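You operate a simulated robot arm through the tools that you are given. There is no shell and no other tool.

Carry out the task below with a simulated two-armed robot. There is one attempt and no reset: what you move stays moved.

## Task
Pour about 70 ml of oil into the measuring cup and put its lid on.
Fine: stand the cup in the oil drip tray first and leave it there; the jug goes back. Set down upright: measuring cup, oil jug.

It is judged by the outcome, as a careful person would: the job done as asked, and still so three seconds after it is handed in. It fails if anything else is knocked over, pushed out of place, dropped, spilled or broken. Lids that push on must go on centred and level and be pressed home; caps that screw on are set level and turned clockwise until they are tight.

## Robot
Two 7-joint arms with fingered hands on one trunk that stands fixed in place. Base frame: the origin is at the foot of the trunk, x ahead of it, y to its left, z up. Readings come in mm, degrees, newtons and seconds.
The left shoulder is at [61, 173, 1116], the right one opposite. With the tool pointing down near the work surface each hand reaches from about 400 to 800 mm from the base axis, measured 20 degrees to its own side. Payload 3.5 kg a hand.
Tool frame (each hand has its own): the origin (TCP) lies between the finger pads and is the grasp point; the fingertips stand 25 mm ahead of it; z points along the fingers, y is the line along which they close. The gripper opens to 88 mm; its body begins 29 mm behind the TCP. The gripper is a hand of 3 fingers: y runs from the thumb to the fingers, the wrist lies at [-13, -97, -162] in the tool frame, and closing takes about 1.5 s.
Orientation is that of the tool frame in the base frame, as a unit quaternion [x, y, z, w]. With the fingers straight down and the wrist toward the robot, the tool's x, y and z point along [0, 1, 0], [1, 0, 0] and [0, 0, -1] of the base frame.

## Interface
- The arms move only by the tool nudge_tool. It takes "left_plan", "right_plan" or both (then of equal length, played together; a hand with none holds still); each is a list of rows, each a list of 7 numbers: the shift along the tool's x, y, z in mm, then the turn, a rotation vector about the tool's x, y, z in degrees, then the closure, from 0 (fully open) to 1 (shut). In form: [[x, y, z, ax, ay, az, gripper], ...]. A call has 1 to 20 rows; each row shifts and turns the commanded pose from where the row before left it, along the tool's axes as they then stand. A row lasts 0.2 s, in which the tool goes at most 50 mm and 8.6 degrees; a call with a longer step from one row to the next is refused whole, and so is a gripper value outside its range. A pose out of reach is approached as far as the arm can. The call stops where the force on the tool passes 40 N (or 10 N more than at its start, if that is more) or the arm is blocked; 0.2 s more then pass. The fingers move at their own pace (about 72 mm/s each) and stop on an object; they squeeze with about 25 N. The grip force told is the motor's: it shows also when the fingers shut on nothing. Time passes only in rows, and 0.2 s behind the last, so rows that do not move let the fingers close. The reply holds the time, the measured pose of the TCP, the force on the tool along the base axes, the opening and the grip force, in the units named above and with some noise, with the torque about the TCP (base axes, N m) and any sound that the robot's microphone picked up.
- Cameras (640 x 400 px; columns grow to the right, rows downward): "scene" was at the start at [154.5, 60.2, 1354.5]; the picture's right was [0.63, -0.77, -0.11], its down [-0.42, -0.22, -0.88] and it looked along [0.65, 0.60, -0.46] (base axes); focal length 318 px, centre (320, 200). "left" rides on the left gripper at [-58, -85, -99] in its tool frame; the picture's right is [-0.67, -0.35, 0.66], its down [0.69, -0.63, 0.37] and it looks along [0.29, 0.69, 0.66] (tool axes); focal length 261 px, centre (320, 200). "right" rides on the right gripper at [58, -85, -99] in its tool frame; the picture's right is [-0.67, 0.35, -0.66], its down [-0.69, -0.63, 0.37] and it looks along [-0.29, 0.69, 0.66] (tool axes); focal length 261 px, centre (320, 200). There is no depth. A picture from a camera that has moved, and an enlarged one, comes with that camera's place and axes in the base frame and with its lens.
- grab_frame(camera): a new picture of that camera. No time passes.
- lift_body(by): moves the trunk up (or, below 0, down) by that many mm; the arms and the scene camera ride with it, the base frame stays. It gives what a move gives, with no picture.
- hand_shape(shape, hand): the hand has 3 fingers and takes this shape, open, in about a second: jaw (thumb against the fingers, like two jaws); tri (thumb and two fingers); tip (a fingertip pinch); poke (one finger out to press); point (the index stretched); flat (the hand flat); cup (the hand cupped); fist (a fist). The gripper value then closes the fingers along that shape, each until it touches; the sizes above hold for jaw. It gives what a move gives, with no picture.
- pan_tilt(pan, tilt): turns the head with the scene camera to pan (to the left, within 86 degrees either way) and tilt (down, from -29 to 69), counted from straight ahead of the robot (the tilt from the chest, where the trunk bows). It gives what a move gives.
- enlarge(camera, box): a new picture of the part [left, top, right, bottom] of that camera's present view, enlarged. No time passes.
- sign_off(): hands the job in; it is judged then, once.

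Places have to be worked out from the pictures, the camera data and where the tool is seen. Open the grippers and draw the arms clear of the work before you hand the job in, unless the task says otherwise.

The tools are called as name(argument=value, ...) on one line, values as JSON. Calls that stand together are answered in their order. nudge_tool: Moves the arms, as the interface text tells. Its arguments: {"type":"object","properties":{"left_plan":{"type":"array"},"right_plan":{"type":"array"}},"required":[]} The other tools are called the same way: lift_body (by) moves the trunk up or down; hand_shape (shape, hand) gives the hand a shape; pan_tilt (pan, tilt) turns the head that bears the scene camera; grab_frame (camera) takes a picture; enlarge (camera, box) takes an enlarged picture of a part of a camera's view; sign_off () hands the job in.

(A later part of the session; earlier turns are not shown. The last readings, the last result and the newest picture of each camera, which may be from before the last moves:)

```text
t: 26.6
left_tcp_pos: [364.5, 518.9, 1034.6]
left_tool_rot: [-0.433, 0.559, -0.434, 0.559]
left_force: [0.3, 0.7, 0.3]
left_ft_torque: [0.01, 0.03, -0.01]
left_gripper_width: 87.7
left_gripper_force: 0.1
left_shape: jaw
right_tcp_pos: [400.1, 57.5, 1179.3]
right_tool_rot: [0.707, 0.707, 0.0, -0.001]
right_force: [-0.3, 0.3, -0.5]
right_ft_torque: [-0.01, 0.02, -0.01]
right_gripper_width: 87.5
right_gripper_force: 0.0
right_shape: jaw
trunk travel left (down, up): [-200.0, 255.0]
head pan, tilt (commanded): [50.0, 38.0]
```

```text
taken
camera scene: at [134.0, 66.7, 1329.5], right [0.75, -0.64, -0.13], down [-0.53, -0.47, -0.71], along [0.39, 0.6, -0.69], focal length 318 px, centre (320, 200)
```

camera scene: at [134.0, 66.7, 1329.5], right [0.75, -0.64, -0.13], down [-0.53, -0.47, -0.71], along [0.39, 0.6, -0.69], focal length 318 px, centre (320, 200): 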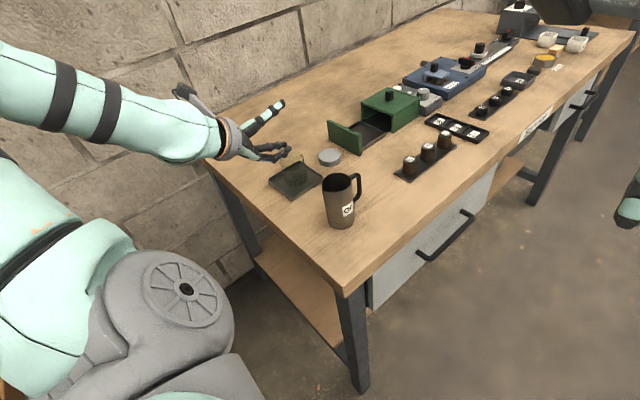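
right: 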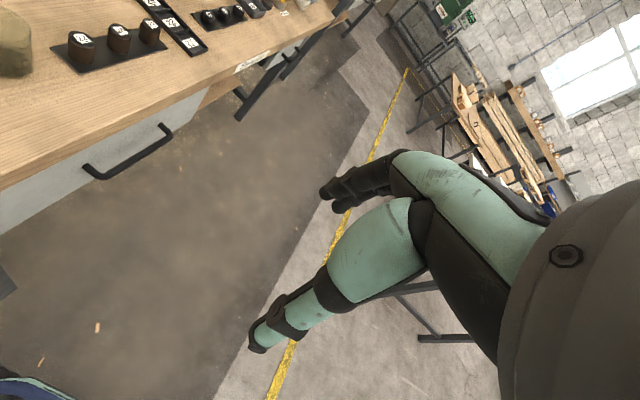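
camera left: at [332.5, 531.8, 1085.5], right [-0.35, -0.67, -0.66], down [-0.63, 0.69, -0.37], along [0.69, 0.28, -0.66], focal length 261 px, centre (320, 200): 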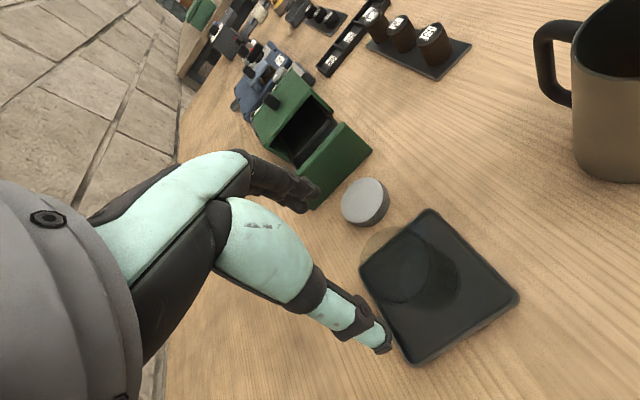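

The full pour roll is reachable with the wrist staying high and clear. I roll back, move over the jug at a safe height, and look again to refine the jug position.

nudge_tool(left_plan=[[0, 0, 0, 0, 0, 8.4, 0], [0, 0, 0, 0, 0, 8.4, 0], [0, 0, 0, 0, 0, 8.4, 0], [0, 0, 0, 0, 0, 8.4, 0], [0, 0, 0, 0, 0, 8.4, 0], [0, 0, 0, 0, 0, 8.4, 0], [0, 0, 0, 0, 0, 8.4, 0], [0, 0, 0, 0, 0, 8.4, 0], [0, 0, 0, 0, 0, 8.4, 0], [0, -35, 4, 0, 0, 0, 0], [0, -40, 4, 0, 0, 0, 0], [0, -27, 2, 0, 0, 0, 0], [0, 0, 0, 0, 0, 0, 0]])

grab_frame(camera="left")

grab_frame(camera="scene")

enlarge(camera="scene", box=[290, 150, 390, 240])

```text
t: 29.4
left_tcp_pos: [389.4, 446.1, 1023.0]
left_tool_rot: [0.001, 0.707, 0.0, 0.707]
left_force: [0.3, 0.6, 0.1]
left_ft_torque: [0.01, 0.02, -0.02]
left_gripper_width: 88.2
left_gripper_force: 0.1
left_shape: jaw
left hand out of reach, approached as far as the arm can: row 10, 11, 12
right_tcp_pos: [402.1, 56.3, 1180.5]
right_tool_rot: [0.707, 0.707, 0.001, -0.001]
right_force: [0.1, -0.4, -0.1]
right_ft_torque: [0.01, 0.02, -0.03]
right_gripper_width: 87.5
right_gripper_force: 0.1
right_shape: jaw
trunk travel left (down, up): [-200.0, 255.0]
head pan, tilt (commanded): [50.0, 38.0]
```

```text
taken
camera left: at [289.6, 361.8, 1081.2], right [0.65, -0.35, 0.67], down [0.36, -0.63, -0.69], along [0.66, 0.69, -0.28], focal length 261 px, centre (320, 200)
```

left: 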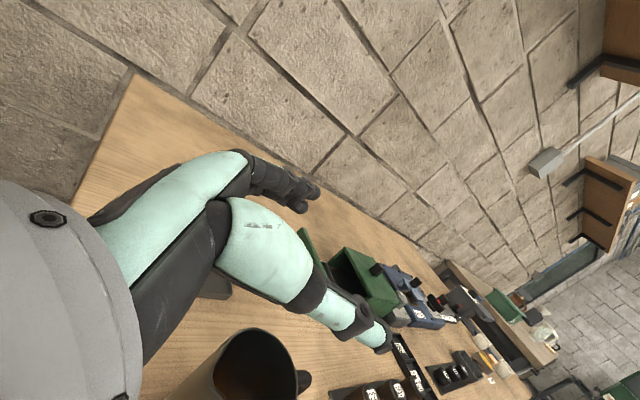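

```text
taken
camera scene: at [134.3, 65.8, 1329.5], right [0.75, -0.64, -0.13], down [-0.53, -0.47, -0.71], along [0.39, 0.6, -0.69], focal length 318 px, centre (320, 200)
```

scene: 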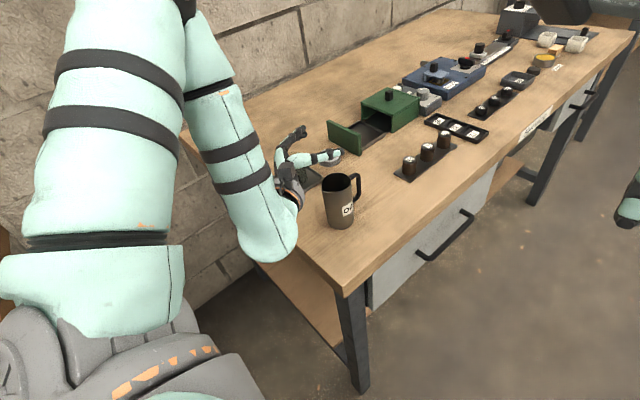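

```text
4.44 times, centred on (340, 195) of scene
camera zoom: at [134.3, 65.8, 1329.5], right [0.75, -0.64, -0.13], down [-0.53, -0.47, -0.71], along [0.39, 0.6, -0.69], focal length 1411 px, centre (231, 222)
```

zoom: 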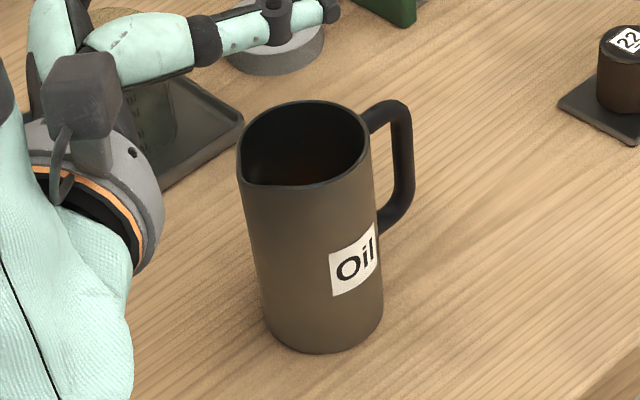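

The hand was stopped at y≈446 because the wrist gets too close to the shoulder. I raise the trunk 100 mm to give the arm room, keeping clear of everything.

lift_body(by=100)

grab_frame(camera="scene")

```text
t: 30.7
left_tcp_pos: [388.9, 448.5, 1121.8]
left_tool_rot: [0.001, 0.707, 0.0, 0.707]
left_force: [-1.0, 0.0, 0.2]
left_ft_torque: [-0.01, 0.0, 0.0]
left_gripper_width: 87.8
left_gripper_force: 0.2
left_shape: jaw
right_tcp_pos: [400.7, 56.9, 1279.8]
right_tool_rot: [0.707, 0.707, 0.0, 0.0]
right_force: [-0.4, -0.9, -0.4]
right_ft_torque: [0.02, 0.01, -0.01]
right_gripper_width: 87.8
right_gripper_force: 0.1
right_shape: jaw
trunk travel left (down, up): [-300.0, 155.0]
head pan, tilt (commanded): [50.0, 38.0]
```

```text
taken
camera scene: at [79.3, 66.7, 1443.2], right [0.76, -0.64, -0.05], down [-0.45, -0.47, -0.76], along [0.47, 0.6, -0.65], focal length 318 px, centre (320, 200)
```

scene: 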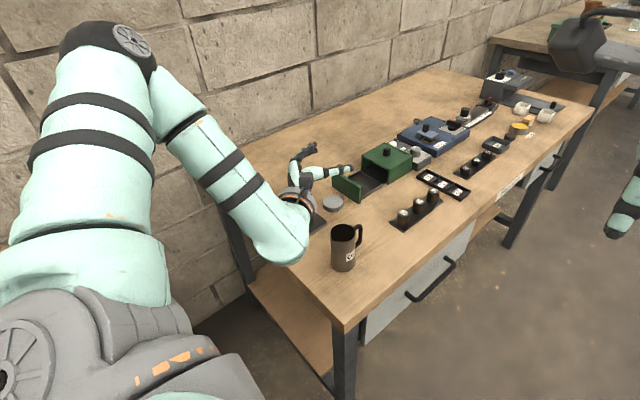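

I zoom on the jug from the new camera height to re-triangulate it.

enlarge(camera="scene", box=[300, 190, 400, 290])

grab_frame(camera="left")

```text
4.00 times, centred on (350, 240) of scene
camera zoom: at [79.3, 66.7, 1443.2], right [0.76, -0.64, -0.05], down [-0.45, -0.47, -0.76], along [0.47, 0.6, -0.65], focal length 1270 px, centre (200, 40)
```

zoom: 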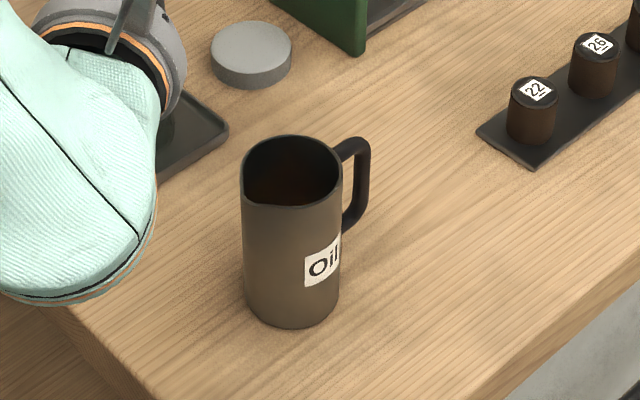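

```text
taken
camera left: at [289.6, 364.0, 1180.8], right [0.66, -0.35, 0.67], down [0.36, -0.63, -0.69], along [0.66, 0.69, -0.28], focal length 261 px, centre (320, 200)
```

left: 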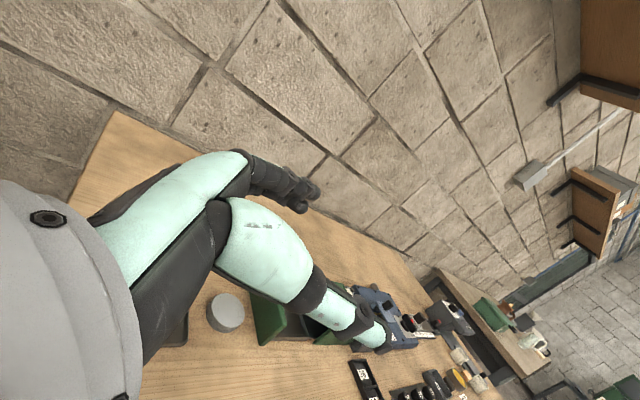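

Jug axis estimates agree on about (404,415) with the rim near z≈942. I lower the hand part way and check where it settles.

nudge_tool(left_plan=[[35, 0, 0, 0, 0, 0, 0], [40, 0, 0, 0, 0, 0, 0], [40, 0, 0, 0, 0, 0, 0], [0, 0, 0, 0, 0, 0, 0], [0, 0, 0, 0, 0, 0, 0]])

grab_frame(camera="left")

grab_frame(camera="scene")

```text
t: 31.9
left_tcp_pos: [386.3, 465.8, 1075.8]
left_tool_rot: [0.001, 0.707, -0.001, 0.707]
left_force: [0.4, -0.6, 0.2]
left_ft_torque: [-0.03, 0.03, 0.02]
left_gripper_width: 87.8
left_gripper_force: 0.1
left_shape: jaw
left hand out of reach, approached as far as the arm can: row 2, 3
right_tcp_pos: [400.1, 56.3, 1279.5]
right_tool_rot: [0.707, 0.707, 0.0, -0.001]
right_force: [-0.6, -1.3, -0.2]
right_ft_torque: [-0.02, 0.01, -0.01]
right_gripper_width: 87.5
right_gripper_force: 0.2
right_shape: jaw
trunk travel left (down, up): [-300.0, 155.0]
head pan, tilt (commanded): [50.0, 38.0]
```

```text
taken
camera left: at [285.7, 382.1, 1133.4], right [0.66, -0.35, 0.67], down [0.36, -0.63, -0.69], along [0.66, 0.69, -0.29], focal length 261 px, centre (320, 200)
```

left: 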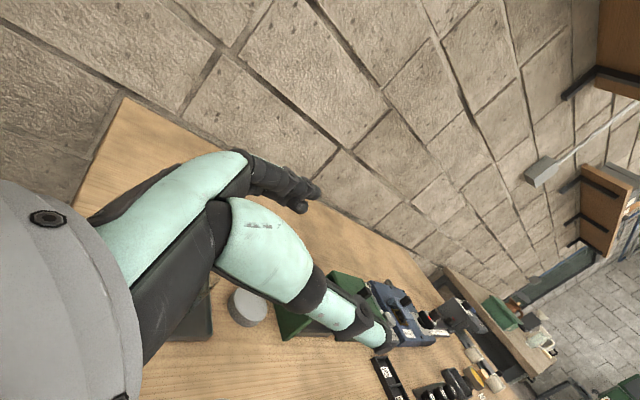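

```text
taken
camera scene: at [79.1, 66.7, 1443.1], right [0.76, -0.64, -0.05], down [-0.45, -0.47, -0.76], along [0.47, 0.6, -0.65], focal length 318 px, centre (320, 200)
```

scene: 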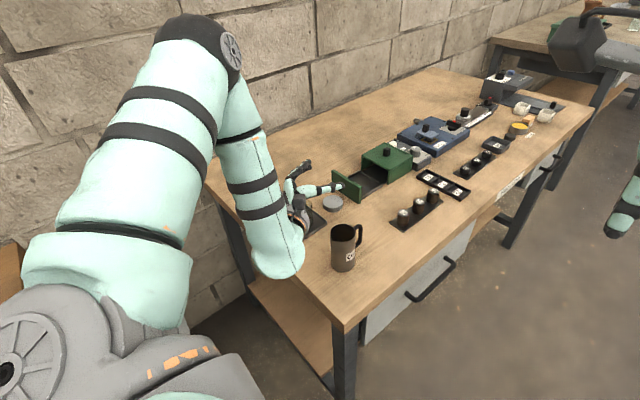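

The elbow-up posture limits the reach toward the right. I yaw the hand 30° clockwise (fingers pointing forward and right), which places the wrist further left, and back off a little in +y.

nudge_tool(left_plan=[[0, 30, -10, 0, 0, 0, 0], [0, 20, -10, 7.5, 0, 0, 0], [0, 0, 0, 7.5, 0, 0, 0], [0, 0, 0, 7.5, 0, 0, 0], [0, 0, 0, 7.5, 0, 0, 0], [0, 0, 0, 0, 0, 0, 0]])

```text
t: 33.3
left_tcp_pos: [366.9, 514.0, 1074.1]
left_tool_rot: [0.184, 0.683, -0.184, 0.683]
left_force: [0.6, 0.4, 0.3]
left_ft_torque: [0.0, 0.01, 0.0]
left_gripper_width: 88.1
left_gripper_force: 0.1
left_shape: jaw
right_tcp_pos: [400.7, 57.5, 1280.2]
right_tool_rot: [0.707, 0.707, -0.001, 0.0]
right_force: [-0.1, 0.2, -0.3]
right_ft_torque: [0.0, 0.0, -0.01]
right_gripper_width: 87.3
right_gripper_force: 0.0
right_shape: jaw
trunk travel left (down, up): [-300.0, 155.0]
head pan, tilt (commanded): [50.0, 38.0]
```

Reached, with fingers along (0.87,−0.5). Now I move over toward the jug at a height still above its rim.

nudge_tool(left_plan=[[16, -17, 16, 0, 0, 0, 0], [16, -17, 17, 0, 0, 0, 0], [16, -17, 17, 0, 0, 0, 0], [16, -16.2, 16.6, 0, 0, 0, 0], [0, 0, 0, 0, 0, 0, 0]])

grab_frame(camera="left")

grab_frame(camera="scene")

```text
t: 34.5
left_tcp_pos: [390.7, 420.9, 1010.6]
left_tool_rot: [0.184, 0.682, -0.183, 0.684]
left_force: [-0.8, 0.8, 0.2]
left_ft_torque: [0.0, 0.01, 0.01]
left_gripper_width: 88.2
left_gripper_force: 0.0
left_shape: jaw
right_tcp_pos: [399.8, 58.6, 1280.3]
right_tool_rot: [0.708, 0.707, 0.0, 0.0]
right_force: [-0.8, 0.6, -0.1]
right_ft_torque: [0.0, 0.0, 0.02]
right_gripper_width: 87.6
right_gripper_force: 0.1
right_shape: jaw
trunk travel left (down, up): [-300.0, 155.0]
head pan, tilt (commanded): [50.0, 38.0]
```

```text
taken
camera left: at [262.4, 398.6, 1069.3], right [0.39, -0.63, 0.67], down [0.0, -0.73, -0.69], along [0.92, 0.27, -0.28], focal length 261 px, centre (320, 200)
```

left: 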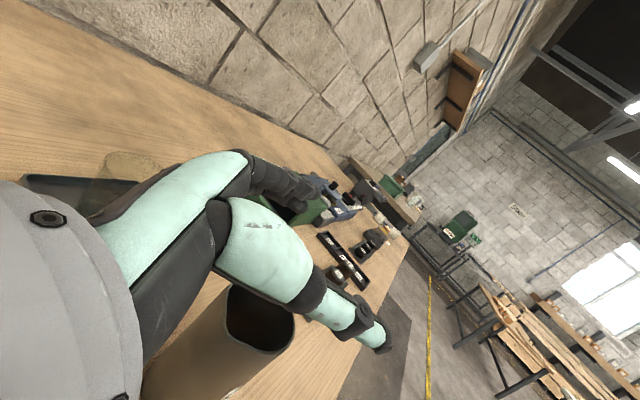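

```text
taken
camera scene: at [78.7, 66.9, 1443.2], right [0.76, -0.64, -0.05], down [-0.45, -0.47, -0.76], along [0.47, 0.6, -0.65], focal length 318 px, centre (320, 200)
```

scene: 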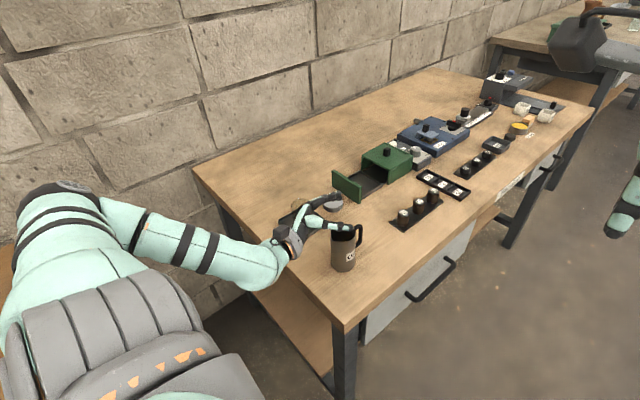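

The arm is in a comfortable posture here. I zoom in on the jug in both cameras to refine its axis before going down.

enlarge(camera="left", box=[130, 260, 350, 400])

enlarge(camera="scene", box=[280, 180, 400, 290])

```text
2.86 times, centred on (240, 330) of left
camera zoom: at [262.4, 398.6, 1069.3], right [0.39, -0.63, 0.67], down [0.0, -0.73, -0.69], along [0.92, 0.27, -0.28], focal length 745 px, centre (549, -171)
```

zoom: 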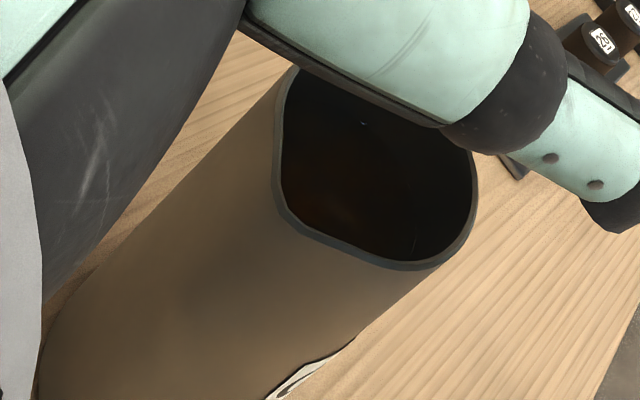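

```text
3.64 times, centred on (340, 235) of scene
camera zoom: at [78.7, 66.9, 1443.2], right [0.76, -0.64, -0.05], down [-0.45, -0.47, -0.76], along [0.47, 0.6, -0.65], focal length 1155 px, centre (247, 73)
```

zoom: 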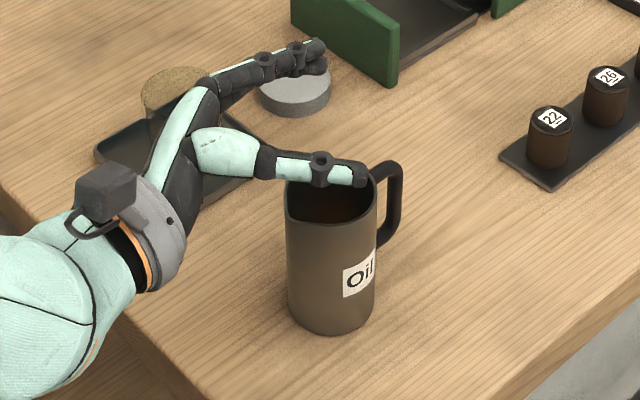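

The jug axis is at about (404,413), centred between thumb and fingers with the palm about 12 mm clear of the spout. I lower the hand around the jug in two stages.

nudge_tool(left_plan=[[25, 0, 0, 0, 0, 0, 0], [30, 0, 0, 0, 0, 0, 0], [25, 0, 0, 0, 0, 0, 0], [0, 0, 0, 0, 0, 0, 0]])

enlarge(camera="scene", box=[260, 180, 400, 300])

grab_frame(camera="left")

```text
t: 35.5
left_tcp_pos: [391.2, 423.4, 932.5]
left_tool_rot: [0.184, 0.683, -0.183, 0.683]
left_force: [-0.4, -0.6, -0.4]
left_ft_torque: [0.04, 0.03, 0.0]
left_gripper_width: 87.9
left_gripper_force: 0.0
left_shape: jaw
right_tcp_pos: [400.5, 57.7, 1280.0]
right_tool_rot: [0.707, 0.707, 0.0, -0.001]
right_force: [0.3, 0.7, 1.1]
right_ft_torque: [0.01, 0.0, 0.01]
right_gripper_width: 87.4
right_gripper_force: 0.1
right_shape: jaw
trunk travel left (down, up): [-300.0, 155.0]
head pan, tilt (commanded): [50.0, 38.0]
```

```text
3.33 times, centred on (330, 240) of scene
camera zoom: at [78.8, 66.9, 1443.2], right [0.76, -0.64, -0.05], down [-0.45, -0.47, -0.76], along [0.47, 0.6, -0.65], focal length 1058 px, centre (287, 67)
```

zoom: 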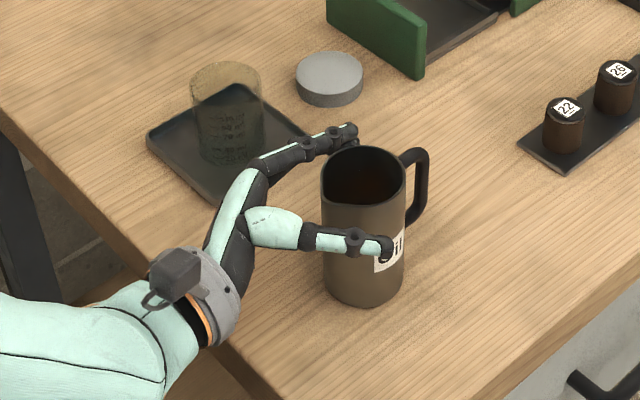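

```text
taken
camera left: at [263.2, 400.3, 990.4], right [0.39, -0.63, 0.67], down [0.0, -0.73, -0.69], along [0.92, 0.27, -0.28], focal length 261 px, centre (320, 200)
```

left: 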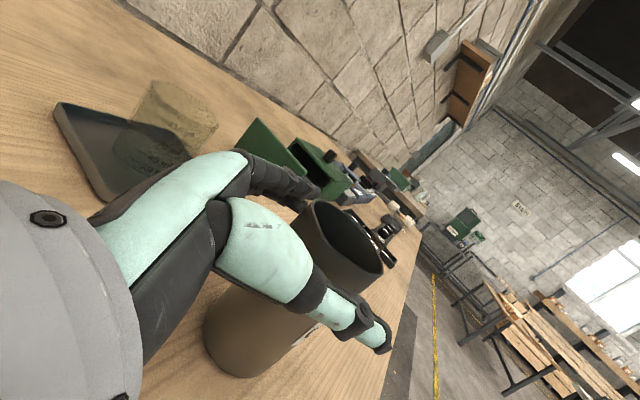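

Fingers and thumb pass cleanly on both sides. I go down to z≈890, then forward 11 mm.

nudge_tool(left_plan=[[20, -1, 0, 0, 0, 0, 0], [22, -1, 0, 0, 0, 0, 0], [0, 0, 6, 0, 0, 0, 0], [0, 0, 5, 0, 0, 0, 0], [0, 0, 0, 0, 0, 0, 0]])

enlarge(camera="scene", box=[260, 180, 400, 300])

grab_frame(camera="left")

```text
t: 36.7
left_tcp_pos: [399.5, 416.0, 887.7]
left_tool_rot: [0.184, 0.683, -0.183, 0.683]
left_force: [0.4, -0.4, 0.4]
left_ft_torque: [0.0, -0.02, -0.05]
left_gripper_width: 88.0
left_gripper_force: 0.0
left_shape: jaw
right_tcp_pos: [399.8, 57.7, 1280.4]
right_tool_rot: [0.707, 0.707, 0.0, 0.0]
right_force: [-0.5, 0.6, 0.4]
right_ft_torque: [-0.01, -0.02, 0.01]
right_gripper_width: 87.6
right_gripper_force: 0.1
right_shape: jaw
trunk travel left (down, up): [-300.0, 155.0]
head pan, tilt (commanded): [50.0, 38.0]
```

```text
3.33 times, centred on (330, 240) of scene
camera zoom: at [78.8, 67.0, 1443.1], right [0.76, -0.64, -0.05], down [-0.45, -0.47, -0.76], along [0.47, 0.6, -0.65], focal length 1058 px, centre (287, 67)
```

zoom: 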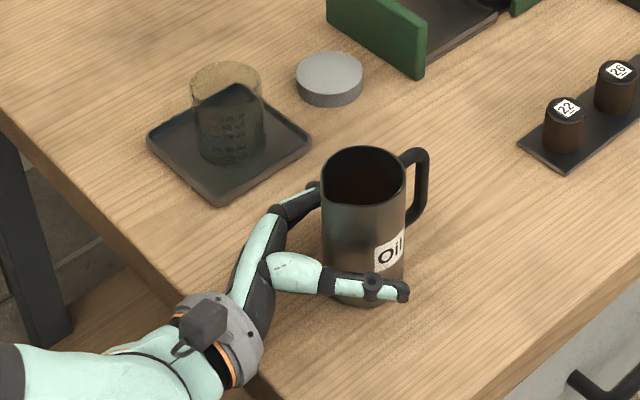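

```text
taken
camera left: at [270.7, 392.7, 946.8], right [0.39, -0.63, 0.67], down [0.0, -0.73, -0.69], along [0.92, 0.27, -0.28], focal length 261 px, centre (320, 200)
```

left: 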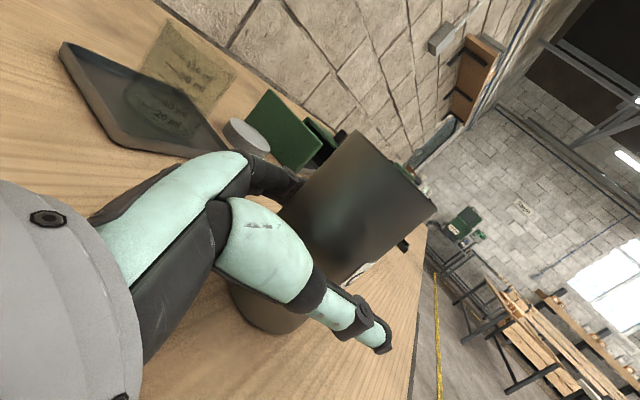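

The hand is placed around the jug body with no contact. I close the grip gradually.

nudge_tool(left_plan=[[0, 0, 0, 0, 0, 0, 0.1], [0, 0, 0, 0, 0, 0, 0.2], [0, 0, 0, 0, 0, 0, 0.3], [0, 0, 0, 0, 0, 0, 0.4], [0, 0, 0, 0, 0, 0, 0.5], [0, 0, 0, 0, 0, 0, 0.6], [0, 0, 0, 0, 0, 0, 0.8], [0, 0, 0, 0, 0, 0, 1], [0, 0, 0, 0, 0, 0, 1], [0, 0, 0, 0, 0, 0, 1], [0, 0, 0, 0, 0, 0, 1]])

enlarge(camera="scene", box=[260, 180, 400, 300])

grab_frame(camera="left")

```text
t: 39.1
left_tcp_pos: [399.3, 415.2, 887.8]
left_tool_rot: [0.184, 0.683, -0.183, 0.683]
left_force: [0.8, -0.6, -0.7]
left_ft_torque: [-0.02, 0.0, 0.02]
left_gripper_width: 40.6
left_gripper_force: 25.0
left_shape: jaw
right_tcp_pos: [400.6, 56.8, 1279.3]
right_tool_rot: [0.707, 0.707, -0.001, 0.0]
right_force: [0.3, 0.3, 0.0]
right_ft_torque: [0.01, -0.02, 0.0]
right_gripper_width: 87.6
right_gripper_force: 0.0
right_shape: jaw
trunk travel left (down, up): [-300.0, 155.0]
head pan, tilt (commanded): [50.0, 38.0]
```

```text
3.33 times, centred on (330, 240) of scene
camera zoom: at [79.0, 66.8, 1443.1], right [0.76, -0.64, -0.05], down [-0.45, -0.47, -0.76], along [0.47, 0.6, -0.65], focal length 1058 px, centre (287, 67)
```

zoom: 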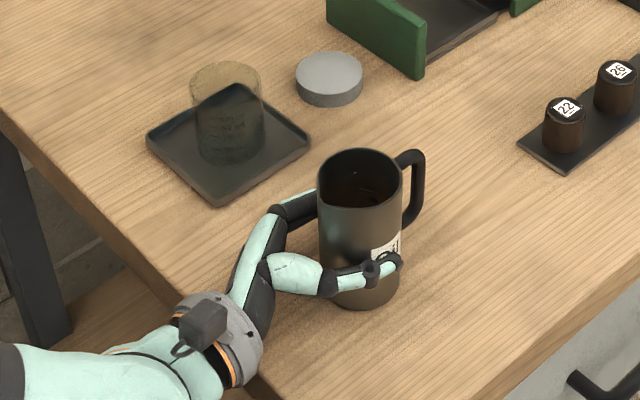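

```text
taken
camera left: at [270.8, 392.6, 946.9], right [0.39, -0.63, 0.67], down [0.0, -0.73, -0.69], along [0.92, 0.27, -0.28], focal length 261 px, centre (320, 200)
```

left: 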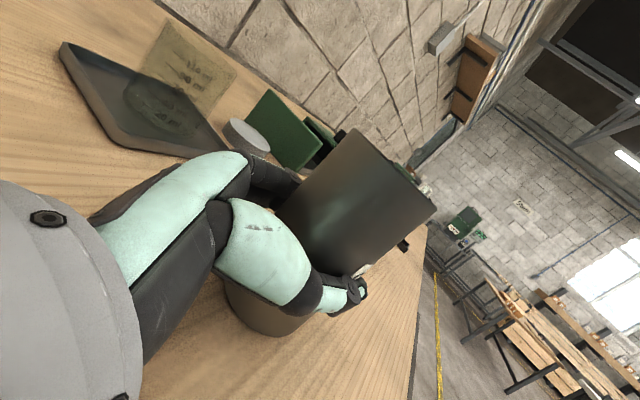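

Firm grip (25 N). I lift slowly 10 mm and read the weight.

nudge_tool(left_plan=[[-2, 0, 0, 0, 0, 0, 1], [-4, 0, 0, 0, 0, 0, 1], [-6, 0, 0, 0, 0, 0, 1], [-8, 0, 0, 0, 0, 0, 1], [0, 0, 0, 0, 0, 0, 1], [0, 0, 0, 0, 0, 0, 1]])

nudge_tool(left_plan=[[0, 0, 0, 0, 0, 0, 1], [0, 0, 0, 0, 0, 0, 1]])

enlarge(camera="scene", box=[260, 180, 400, 300])

```text
t: 40.5
left_tcp_pos: [400.7, 415.6, 906.8]
left_tool_rot: [0.183, 0.683, -0.183, 0.683]
left_force: [0.9, -0.6, -3.1]
left_ft_torque: [0.01, 0.0, 0.03]
left_gripper_width: 40.7
left_gripper_force: 25.0
left_shape: jaw
right_tcp_pos: [399.7, 57.9, 1279.8]
right_tool_rot: [0.707, 0.707, -0.001, -0.001]
right_force: [-0.1, 0.5, -0.7]
right_ft_torque: [0.01, -0.02, 0.02]
right_gripper_width: 87.5
right_gripper_force: 0.0
right_shape: jaw
trunk travel left (down, up): [-300.0, 155.0]
head pan, tilt (commanded): [50.0, 38.0]
```

```text
t: 41.1
left_tcp_pos: [399.3, 414.8, 907.9]
left_tool_rot: [0.184, 0.683, -0.184, 0.683]
left_force: [-0.3, 0.6, -2.5]
left_ft_torque: [-0.04, 0.0, 0.03]
left_gripper_width: 40.4
left_gripper_force: 25.4
left_shape: jaw
right_tcp_pos: [400.7, 58.1, 1279.2]
right_tool_rot: [0.707, 0.707, 0.0, -0.001]
right_force: [0.2, -0.6, -0.1]
right_ft_torque: [0.02, 0.02, 0.01]
right_gripper_width: 87.6
right_gripper_force: 0.0
right_shape: jaw
trunk travel left (down, up): [-300.0, 155.0]
head pan, tilt (commanded): [50.0, 38.0]
```

```text
3.33 times, centred on (330, 240) of scene
camera zoom: at [79.1, 67.2, 1443.1], right [0.76, -0.64, -0.05], down [-0.45, -0.47, -0.76], along [0.47, 0.6, -0.65], focal length 1058 px, centre (287, 67)
```

zoom: 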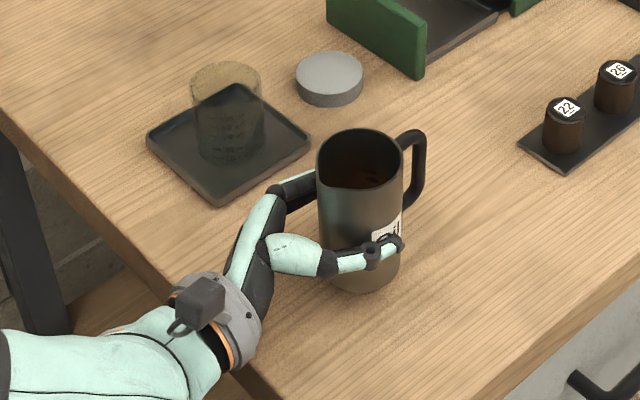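

The jug lifts cleanly upright and weighs about 2.8 N. I raise it and carry it slowly to beside the cup: TCP target about (381,530,960), still upright.

nudge_tool(left_plan=[[-13, 0, 0, 0, 0, 0, 1], [-15, 0, 0, 0, 0, 0, 1], [-15, 0, 0, 0, 0, 0, 1], [-9, 0, 0, 0, 0, 0, 1], [0, 10, -8, 0, 0, 0, 1], [0, 16, -13, 0, 0, 0, 1], [0, 18, -14, 0, 0, 0, 1], [0, 18, -14, 0, 0, 0, 1], [0, 16, -13, 0, 0, 0, 1], [0, 13, -11, 0, 0, 0, 1], [0, 0, 0, 0, 0, 0, 1]])

grab_frame(camera="scene")

grab_frame(camera="left")

```text
t: 43.5
left_tcp_pos: [381.4, 530.3, 960.7]
left_tool_rot: [0.183, 0.683, -0.184, 0.683]
left_force: [-0.4, 0.6, -2.5]
left_ft_torque: [0.02, 0.03, 0.01]
left_gripper_width: 40.1
left_gripper_force: 24.9
left_shape: jaw
right_tcp_pos: [399.6, 57.3, 1279.8]
right_tool_rot: [0.707, 0.707, 0.0, 0.0]
right_force: [-0.2, 0.0, 0.0]
right_ft_torque: [0.03, 0.04, -0.02]
right_gripper_width: 87.7
right_gripper_force: 0.0
right_shape: jaw
trunk travel left (down, up): [-300.0, 155.0]
head pan, tilt (commanded): [50.0, 38.0]
```

```text
taken
camera scene: at [79.1, 67.2, 1443.1], right [0.76, -0.64, -0.05], down [-0.45, -0.47, -0.76], along [0.47, 0.6, -0.65], focal length 318 px, centre (320, 200)
```

scene: 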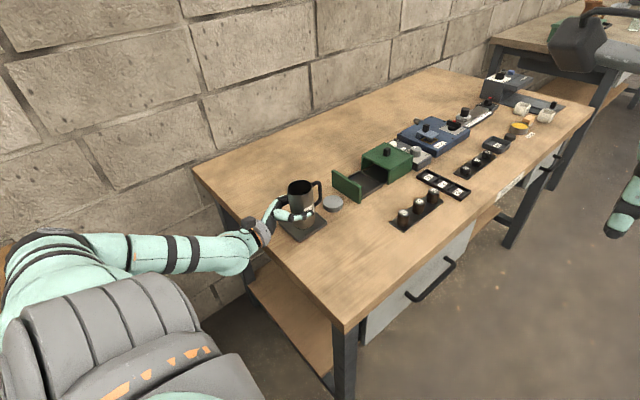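

```text
taken
camera left: at [253.6, 507.6, 1019.0], right [0.39, -0.63, 0.67], down [0.0, -0.73, -0.69], along [0.92, 0.27, -0.29], focal length 261 px, centre (320, 200)
```

left: 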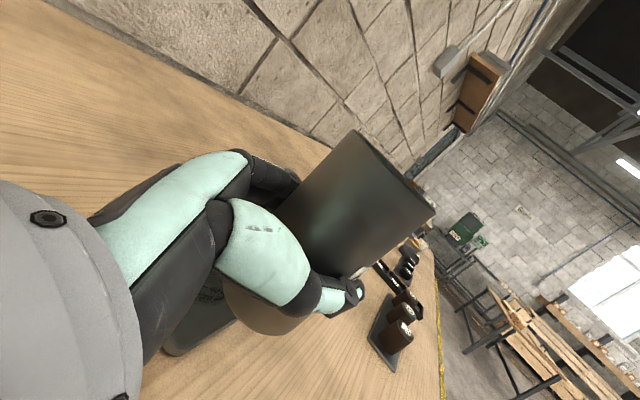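

The jug is beside the cup but hides it from the head camera, so I bring the right hand around as a second eye: down and to the left, toward (480,367,950), well away from the jug.

nudge_tool(right_plan=[[31, 8, 33, 0, 0, 0, 0], [31, 8, 33, 0, 0, 0, 0], [31, 8, 33, 0, 0, 0, 0], [31, 8, 33, 0, 0, 0, 0], [31, 8, 33, 0, 0, 0, 0], [31, 8, 33, 0, 0, -8, 0], [0, 0, 0, 0, 0, -8.1, 0], [0, 0, 0, 0, 0, -8.1, 0], [0, 0, 0, 0, 0, -8.1, 0], [0, 0, 0, 0, 0, -8.1, 0], [0, 0, 0, 0, 0, -8.1, 0], [0, 0, 0, 0, 0, -8.1, 0], [0, 0, 0, 0, 0, -8.1, 0], [0, 0, 0, 0, 0, -8.1, 0], [0, 0, 0, 0, 0, -8.1, 0], [0, 0, 0, 0, 0, -8.1, 0], [0, 0, 0, 0, 0, -8.1, 0], [0, 0, 0, 0, 0, -8.1, 0], [0, 0, 0, 0, 0, 0, 0]])

grab_frame(camera="right")

grab_frame(camera="scene")

```text
t: 45.0
left_tcp_pos: [383.8, 529.9, 960.3]
left_tool_rot: [0.183, 0.683, -0.184, 0.683]
left_force: [-0.1, -0.9, -2.6]
left_ft_torque: [0.04, -0.04, 0.0]
left_gripper_width: 40.4
left_gripper_force: 25.1
left_shape: jaw
right_tcp_pos: [511.7, 193.8, 1141.0]
right_tool_rot: [0.712, 0.7, 0.044, -0.023]
right_force: [-0.8, -0.1, 0.0]
right_ft_torque: [0.0, 0.01, 0.0]
right_gripper_width: 87.8
right_gripper_force: 0.0
right_shape: jaw
trunk travel left (down, up): [-300.0, 155.0]
head pan, tilt (commanded): [50.0, 38.0]
stopped in row 7 (right hand): the arm was blocked; the commanded pose is now the measured one
```

```text
taken
camera right: at [423.8, 243.2, 1243.3], right [0.32, -0.73, 0.6], down [-0.63, -0.64, -0.45], along [0.71, -0.23, -0.66], focal length 261 px, centre (320, 200)
```

right: 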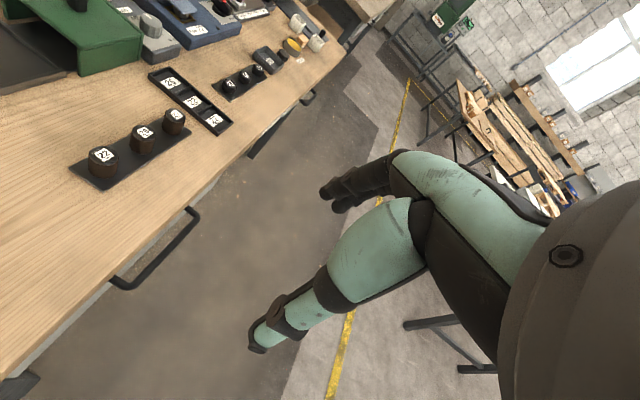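

```text
taken
camera scene: at [80.6, 67.4, 1443.0], right [0.76, -0.64, -0.05], down [-0.45, -0.47, -0.76], along [0.47, 0.6, -0.65], focal length 318 px, centre (320, 200)
```

scene: 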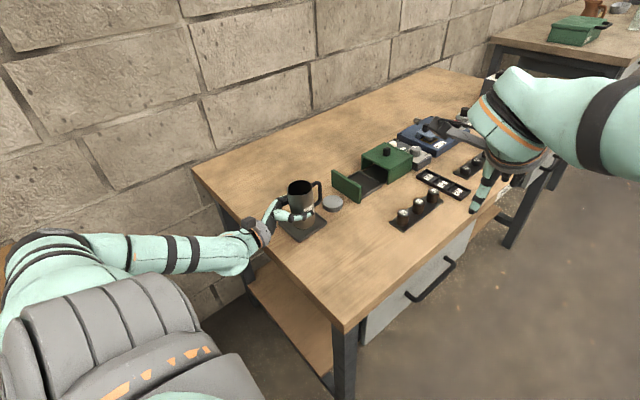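

The right arm is blocked there (likely by the robot's own body), so I back it off toward its starting place; I'll instead check the oil level between small pours with the head camera.

nudge_tool(right_plan=[[-20, -15, -10, 0, 0, 0, 0], [-30, -25, -25, 0, 0, 0, 0], [-30, -25, -35, 0, 0, 0, 0], [-30, -25, -35, 0, 0, 0, 0], [-20, -15, -30, 0, 0, 0, 0], [0, 0, 0, 0, 0, 0, 0]])

grab_frame(camera="scene")

```text
refused: row 3 steps farther than a row can; nothing moved
```

```text
taken
camera scene: at [80.6, 67.4, 1443.0], right [0.76, -0.64, -0.05], down [-0.45, -0.47, -0.76], along [0.47, 0.6, -0.65], focal length 318 px, centre (320, 200)
```

scene: 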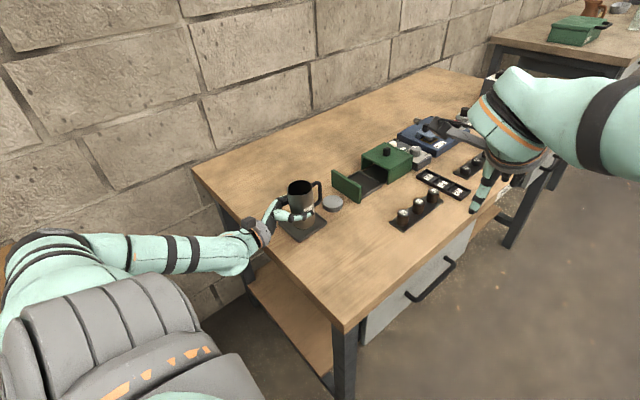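

One row was too long; I repeat the retreat with smaller steps.

nudge_tool(right_plan=[[-20, -15, -10, 0, 0, 0, 0], [-28, -20, -20, 0, 0, 0, 0], [-28, -20, -30, 0, 0, 0, 0], [-28, -20, -30, 0, 0, 0, 0], [-28, -20, -30, 0, 0, 0, 0], [0, 0, 0, 0, 0, 0, 0]])

```text
t: 46.4
left_tcp_pos: [383.6, 530.9, 959.0]
left_tool_rot: [0.184, 0.682, -0.183, 0.683]
left_force: [-0.3, 0.3, -2.2]
left_ft_torque: [0.0, 0.03, 0.0]
left_gripper_width: 40.0
left_gripper_force: 24.5
left_shape: jaw
right_tcp_pos: [406.3, 53.9, 1246.4]
right_tool_rot: [0.711, 0.702, 0.045, -0.02]
right_force: [-0.3, 1.7, -0.1]
right_ft_torque: [0.0, -0.02, 0.03]
right_gripper_width: 87.4
right_gripper_force: 0.1
right_shape: jaw
trunk travel left (down, up): [-300.0, 155.0]
head pan, tilt (commanded): [50.0, 38.0]
```

Now I tilt the jug toward the cup to 45° (below the angle where I expect any flow) and look from both cameras.

nudge_tool(left_plan=[[0, 0, 0, 0, 0, -5, 1], [0, 0, 0, 0, 0, -7.5, 1], [0, 0, 0, 0, 0, -7.5, 1], [0, 0, 0, 0, 0, -7.5, 1], [0, 0, 0, 0, 0, -7.5, 1], [0, 0, 0, 0, 0, -6, 1], [0, 0, 0, 0, 0, -4, 1], [0, 0, 0, 0, 0, 0, 1]])

grab_frame(camera="left")

enlarge(camera="scene", box=[220, 150, 380, 270])

```text
t: 48.2
left_tcp_pos: [382.5, 531.2, 959.5]
left_tool_rot: [-0.092, 0.701, -0.432, 0.56]
left_force: [-0.5, -0.7, -2.3]
left_ft_torque: [-0.02, 0.01, 0.01]
left_gripper_width: 39.7
left_gripper_force: 24.9
left_shape: jaw
right_tcp_pos: [405.8, 54.0, 1246.8]
right_tool_rot: [0.71, 0.702, 0.045, -0.021]
right_force: [0.1, 0.0, -0.2]
right_ft_torque: [0.02, 0.03, -0.02]
right_gripper_width: 87.6
right_gripper_force: 0.2
right_shape: jaw
trunk travel left (down, up): [-300.0, 155.0]
head pan, tilt (commanded): [50.0, 38.0]
```

```text
taken
camera left: at [286.8, 564.5, 1062.0], right [0.68, -0.13, 0.72], down [-0.15, -0.99, -0.04], along [0.72, -0.08, -0.69], focal length 261 px, centre (320, 200)
```

left: 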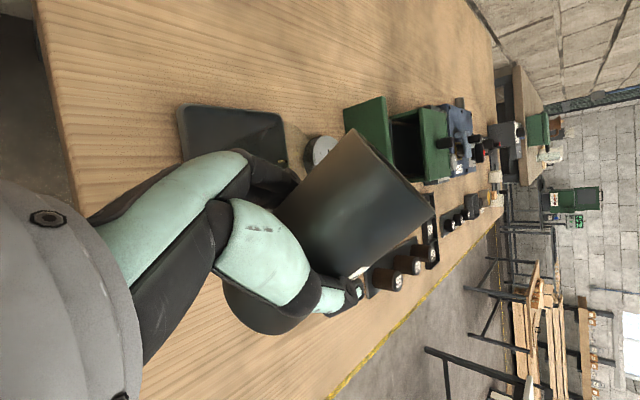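

```text
3.33 times, centred on (300, 210) of scene
camera zoom: at [79.1, 67.4, 1443.1], right [0.76, -0.64, -0.05], down [-0.45, -0.47, -0.76], along [0.47, 0.6, -0.65], focal length 1058 px, centre (387, 167)
```

zoom: 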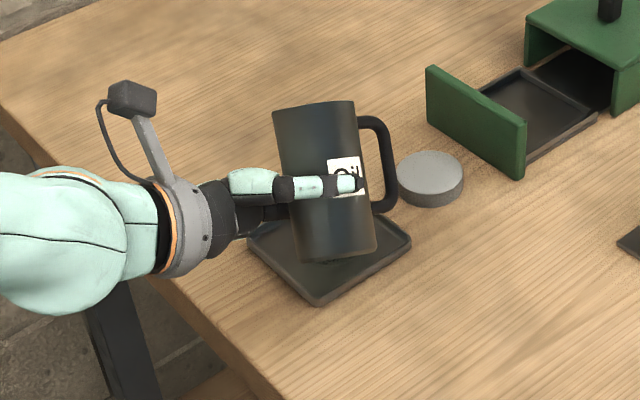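

The jug leans toward the cup as planned; the lip should be near (415,580) above the cup's (418,585) centre. I go on to about 57° and check the view from the wrist.

nudge_tool(left_plan=[[0, 0, 0, 0, 0, -4, 1], [0, 0, 0, 0, 0, -4, 1], [0, 0, 0, 0, 0, -3, 1], [0, 0, 0, 0, 0, 0, 1]])

grab_frame(camera="left")

enlarge(camera="left", box=[160, 60, 400, 220])

enlarge(camera="scene", box=[250, 160, 350, 240])

```text
t: 49.2
left_tcp_pos: [382.0, 529.6, 960.0]
left_tool_rot: [-0.159, 0.689, -0.482, 0.517]
left_force: [-0.2, 0.1, -3.0]
left_ft_torque: [0.05, -0.01, -0.01]
left_gripper_width: 39.8
left_gripper_force: 25.2
left_shape: jaw
right_tcp_pos: [407.0, 55.8, 1244.9]
right_tool_rot: [0.711, 0.702, 0.045, -0.021]
right_force: [-0.4, 0.7, -0.4]
right_ft_torque: [0.02, -0.03, 0.03]
right_gripper_width: 87.9
right_gripper_force: 0.0
right_shape: jaw
trunk travel left (down, up): [-300.0, 155.0]
head pan, tilt (commanded): [50.0, 38.0]
```

```text
taken
camera left: at [296.3, 580.9, 1063.7], right [0.75, -0.02, 0.66], down [-0.15, -0.98, 0.14], along [0.65, -0.2, -0.74], focal length 261 px, centre (320, 200)
```

left: 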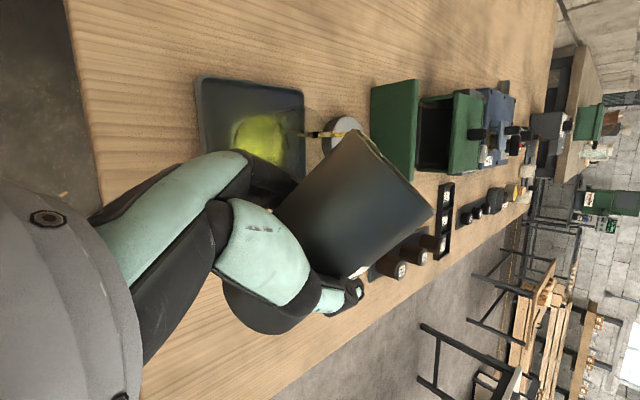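

```text
2.50 times, centred on (280, 140) of left
camera zoom: at [296.3, 580.9, 1063.7], right [0.75, -0.02, 0.66], down [-0.15, -0.98, 0.14], along [0.65, -0.2, -0.74], focal length 652 px, centre (420, 350)
```

zoom: 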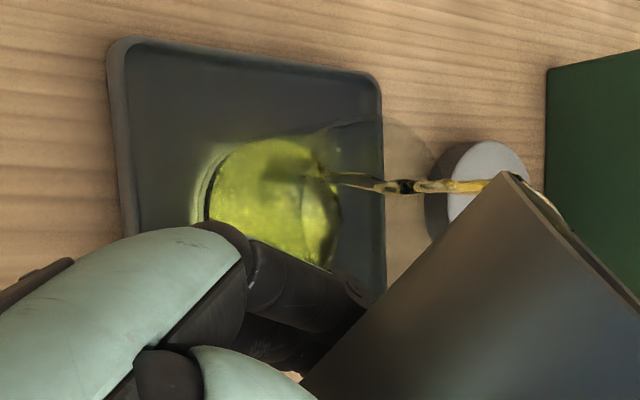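

```text
5.00 times, centred on (300, 200) of scene
camera zoom: at [78.9, 67.4, 1443.1], right [0.76, -0.64, -0.05], down [-0.45, -0.47, -0.76], along [0.47, 0.6, -0.65], focal length 1588 px, centre (420, 200)
```

zoom: 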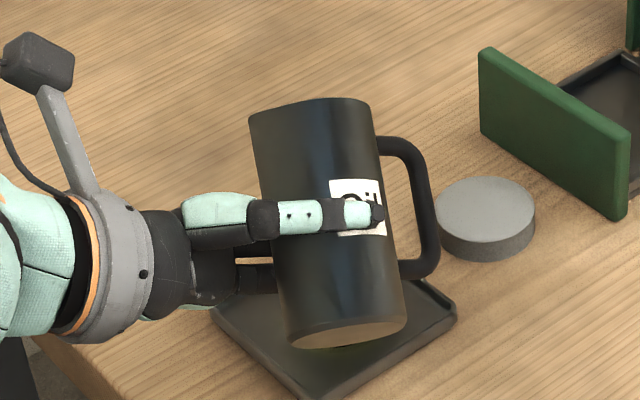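

Oil is already flowing at ~56°, and the stream lands inside the cup. I tilt back at once by about 20° to stop it and check the level.

nudge_tool(left_plan=[[0, 0, 0, 0, 0, 8.5, 1], [0, 0, 0, 0, 0, 8.5, 1]])

enlarge(camera="left", box=[160, 60, 400, 220])

enlarge(camera="scene", box=[250, 160, 350, 240])

```text
t: 49.8
left_tcp_pos: [383.6, 531.4, 959.5]
left_tool_rot: [-0.055, 0.704, -0.401, 0.584]
left_force: [-0.4, 0.2, -2.0]
left_ft_torque: [0.02, 0.01, -0.02]
left_gripper_width: 39.7
left_gripper_force: 25.0
left_shape: jaw
right_tcp_pos: [405.7, 55.2, 1247.5]
right_tool_rot: [0.71, 0.702, 0.045, -0.021]
right_force: [0.3, 1.0, -0.2]
right_ft_torque: [-0.02, 0.01, 0.0]
right_gripper_width: 87.9
right_gripper_force: 0.1
right_shape: jaw
trunk travel left (down, up): [-300.0, 155.0]
head pan, tilt (commanded): [50.0, 38.0]
```

```text
2.50 times, centred on (280, 140) of left
camera zoom: at [280.9, 555.6, 1059.3], right [0.64, -0.2, 0.74], down [-0.14, -0.98, -0.14], along [0.75, -0.02, -0.66], focal length 652 px, centre (420, 350)
```

zoom: 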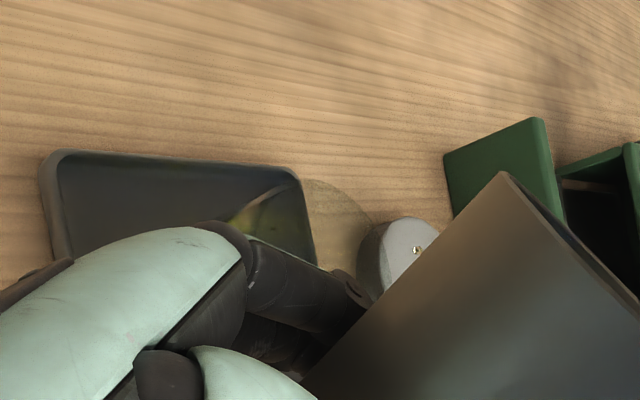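

```text
5.00 times, centred on (300, 200) of scene
camera zoom: at [78.6, 67.5, 1443.1], right [0.76, -0.64, -0.05], down [-0.45, -0.47, -0.76], along [0.47, 0.6, -0.65], focal length 1588 px, centre (420, 200)
```

zoom: 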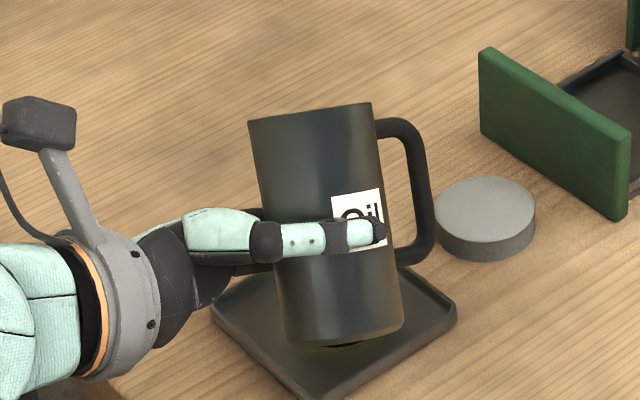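

Flow has stopped. I bring the jug fully upright, back it away from the cup, and then read the level.

nudge_tool(left_plan=[[0, 0, 0, 0, 0, 8, 1], [0, 0, 0, 0, 0, 8, 1], [0, 0, 0, 0, 0, 8, 1], [0, 0, 0, 0, 0, 8, 1], [0, 0, 0, 0, 0, 7, 1], [0, -20, 0, 0, 0, 0, 1], [0, -25, 0, 0, 0, 0, 1], [0, -25, 0, 0, 0, 0, 1], [0, -20, 0, 0, 0, 0, 1], [0, 0, 0, 0, 0, 0, 1]])

grab_frame(camera="scene")

enlarge(camera="scene", box=[260, 170, 360, 250])

```text
t: 52.0
left_tcp_pos: [337.6, 452.7, 960.1]
left_tool_rot: [0.183, 0.683, -0.184, 0.682]
left_force: [0.7, 0.6, -3.4]
left_ft_torque: [-0.04, 0.05, 0.03]
left_gripper_width: 39.5
left_gripper_force: 24.8
left_shape: jaw
right_tcp_pos: [406.9, 53.9, 1246.8]
right_tool_rot: [0.711, 0.702, 0.045, -0.021]
right_force: [0.6, -0.4, 0.3]
right_ft_torque: [-0.01, 0.02, -0.01]
right_gripper_width: 87.7
right_gripper_force: 0.1
right_shape: jaw
trunk travel left (down, up): [-300.0, 155.0]
head pan, tilt (commanded): [50.0, 38.0]
```

```text
taken
camera scene: at [79.2, 67.4, 1443.1], right [0.76, -0.64, -0.05], down [-0.45, -0.47, -0.76], along [0.47, 0.6, -0.65], focal length 318 px, centre (320, 200)
```

scene: 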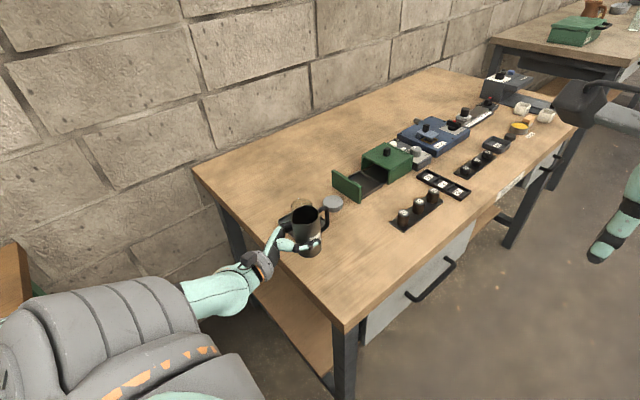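

```text
5.00 times, centred on (310, 210) of scene
camera zoom: at [79.2, 67.4, 1443.1], right [0.76, -0.64, -0.05], down [-0.45, -0.47, -0.76], along [0.47, 0.6, -0.65], focal length 1588 px, centre (370, 150)
```

zoom: 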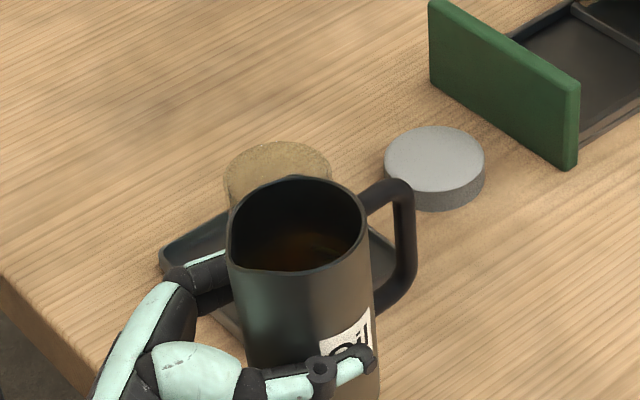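

The jug still covers the cup; I shift it along the fingers' direction (toward its home spot) to clear the view.

nudge_tool(left_plan=[[0, 0, 20, 0, 0, 0, 1], [0, 0, 25, 0, 0, 0, 1], [0, 0, 20, 0, 0, 0, 1], [0, 0, 0, 0, 0, 0, 1], [0, 0, 0, 0, 0, 0, 1]])

enlarge(camera="scene", box=[260, 170, 360, 250])

enlarge(camera="scene", box=[285, 190, 325, 225])

```text
t: 53.2
left_tcp_pos: [395.4, 418.4, 959.9]
left_tool_rot: [0.183, 0.683, -0.183, 0.683]
left_force: [0.0, -0.1, -2.3]
left_ft_torque: [0.04, 0.02, 0.0]
left_gripper_width: 39.7
left_gripper_force: 25.6
left_shape: jaw
right_tcp_pos: [407.3, 54.6, 1247.8]
right_tool_rot: [0.71, 0.702, 0.045, -0.022]
right_force: [-0.2, 0.0, 0.0]
right_ft_torque: [0.01, 0.0, 0.0]
right_gripper_width: 87.6
right_gripper_force: 0.1
right_shape: jaw
trunk travel left (down, up): [-300.0, 155.0]
head pan, tilt (commanded): [50.0, 38.0]
```

```text
5.00 times, centred on (310, 210) of scene
camera zoom: at [79.0, 67.2, 1443.1], right [0.76, -0.64, -0.05], down [-0.45, -0.47, -0.76], along [0.47, 0.6, -0.65], focal length 1588 px, centre (370, 150)
```

zoom: 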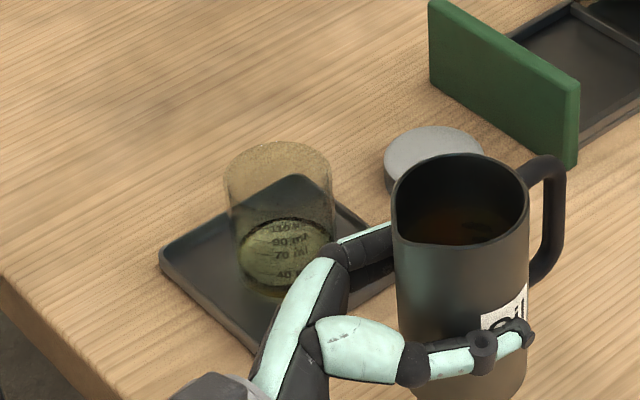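

```text
11.43 times, centred on (305, 208) of scene
camera zoom: at [79.0, 67.2, 1443.1], right [0.76, -0.64, -0.05], down [-0.45, -0.47, -0.76], along [0.47, 0.6, -0.65], focal length 3629 px, centre (491, 114)
```

zoom: 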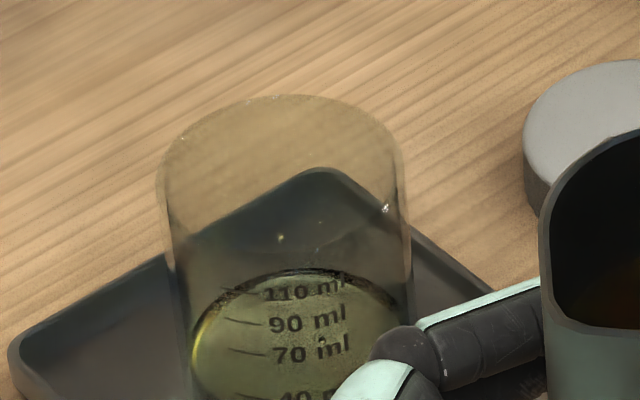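

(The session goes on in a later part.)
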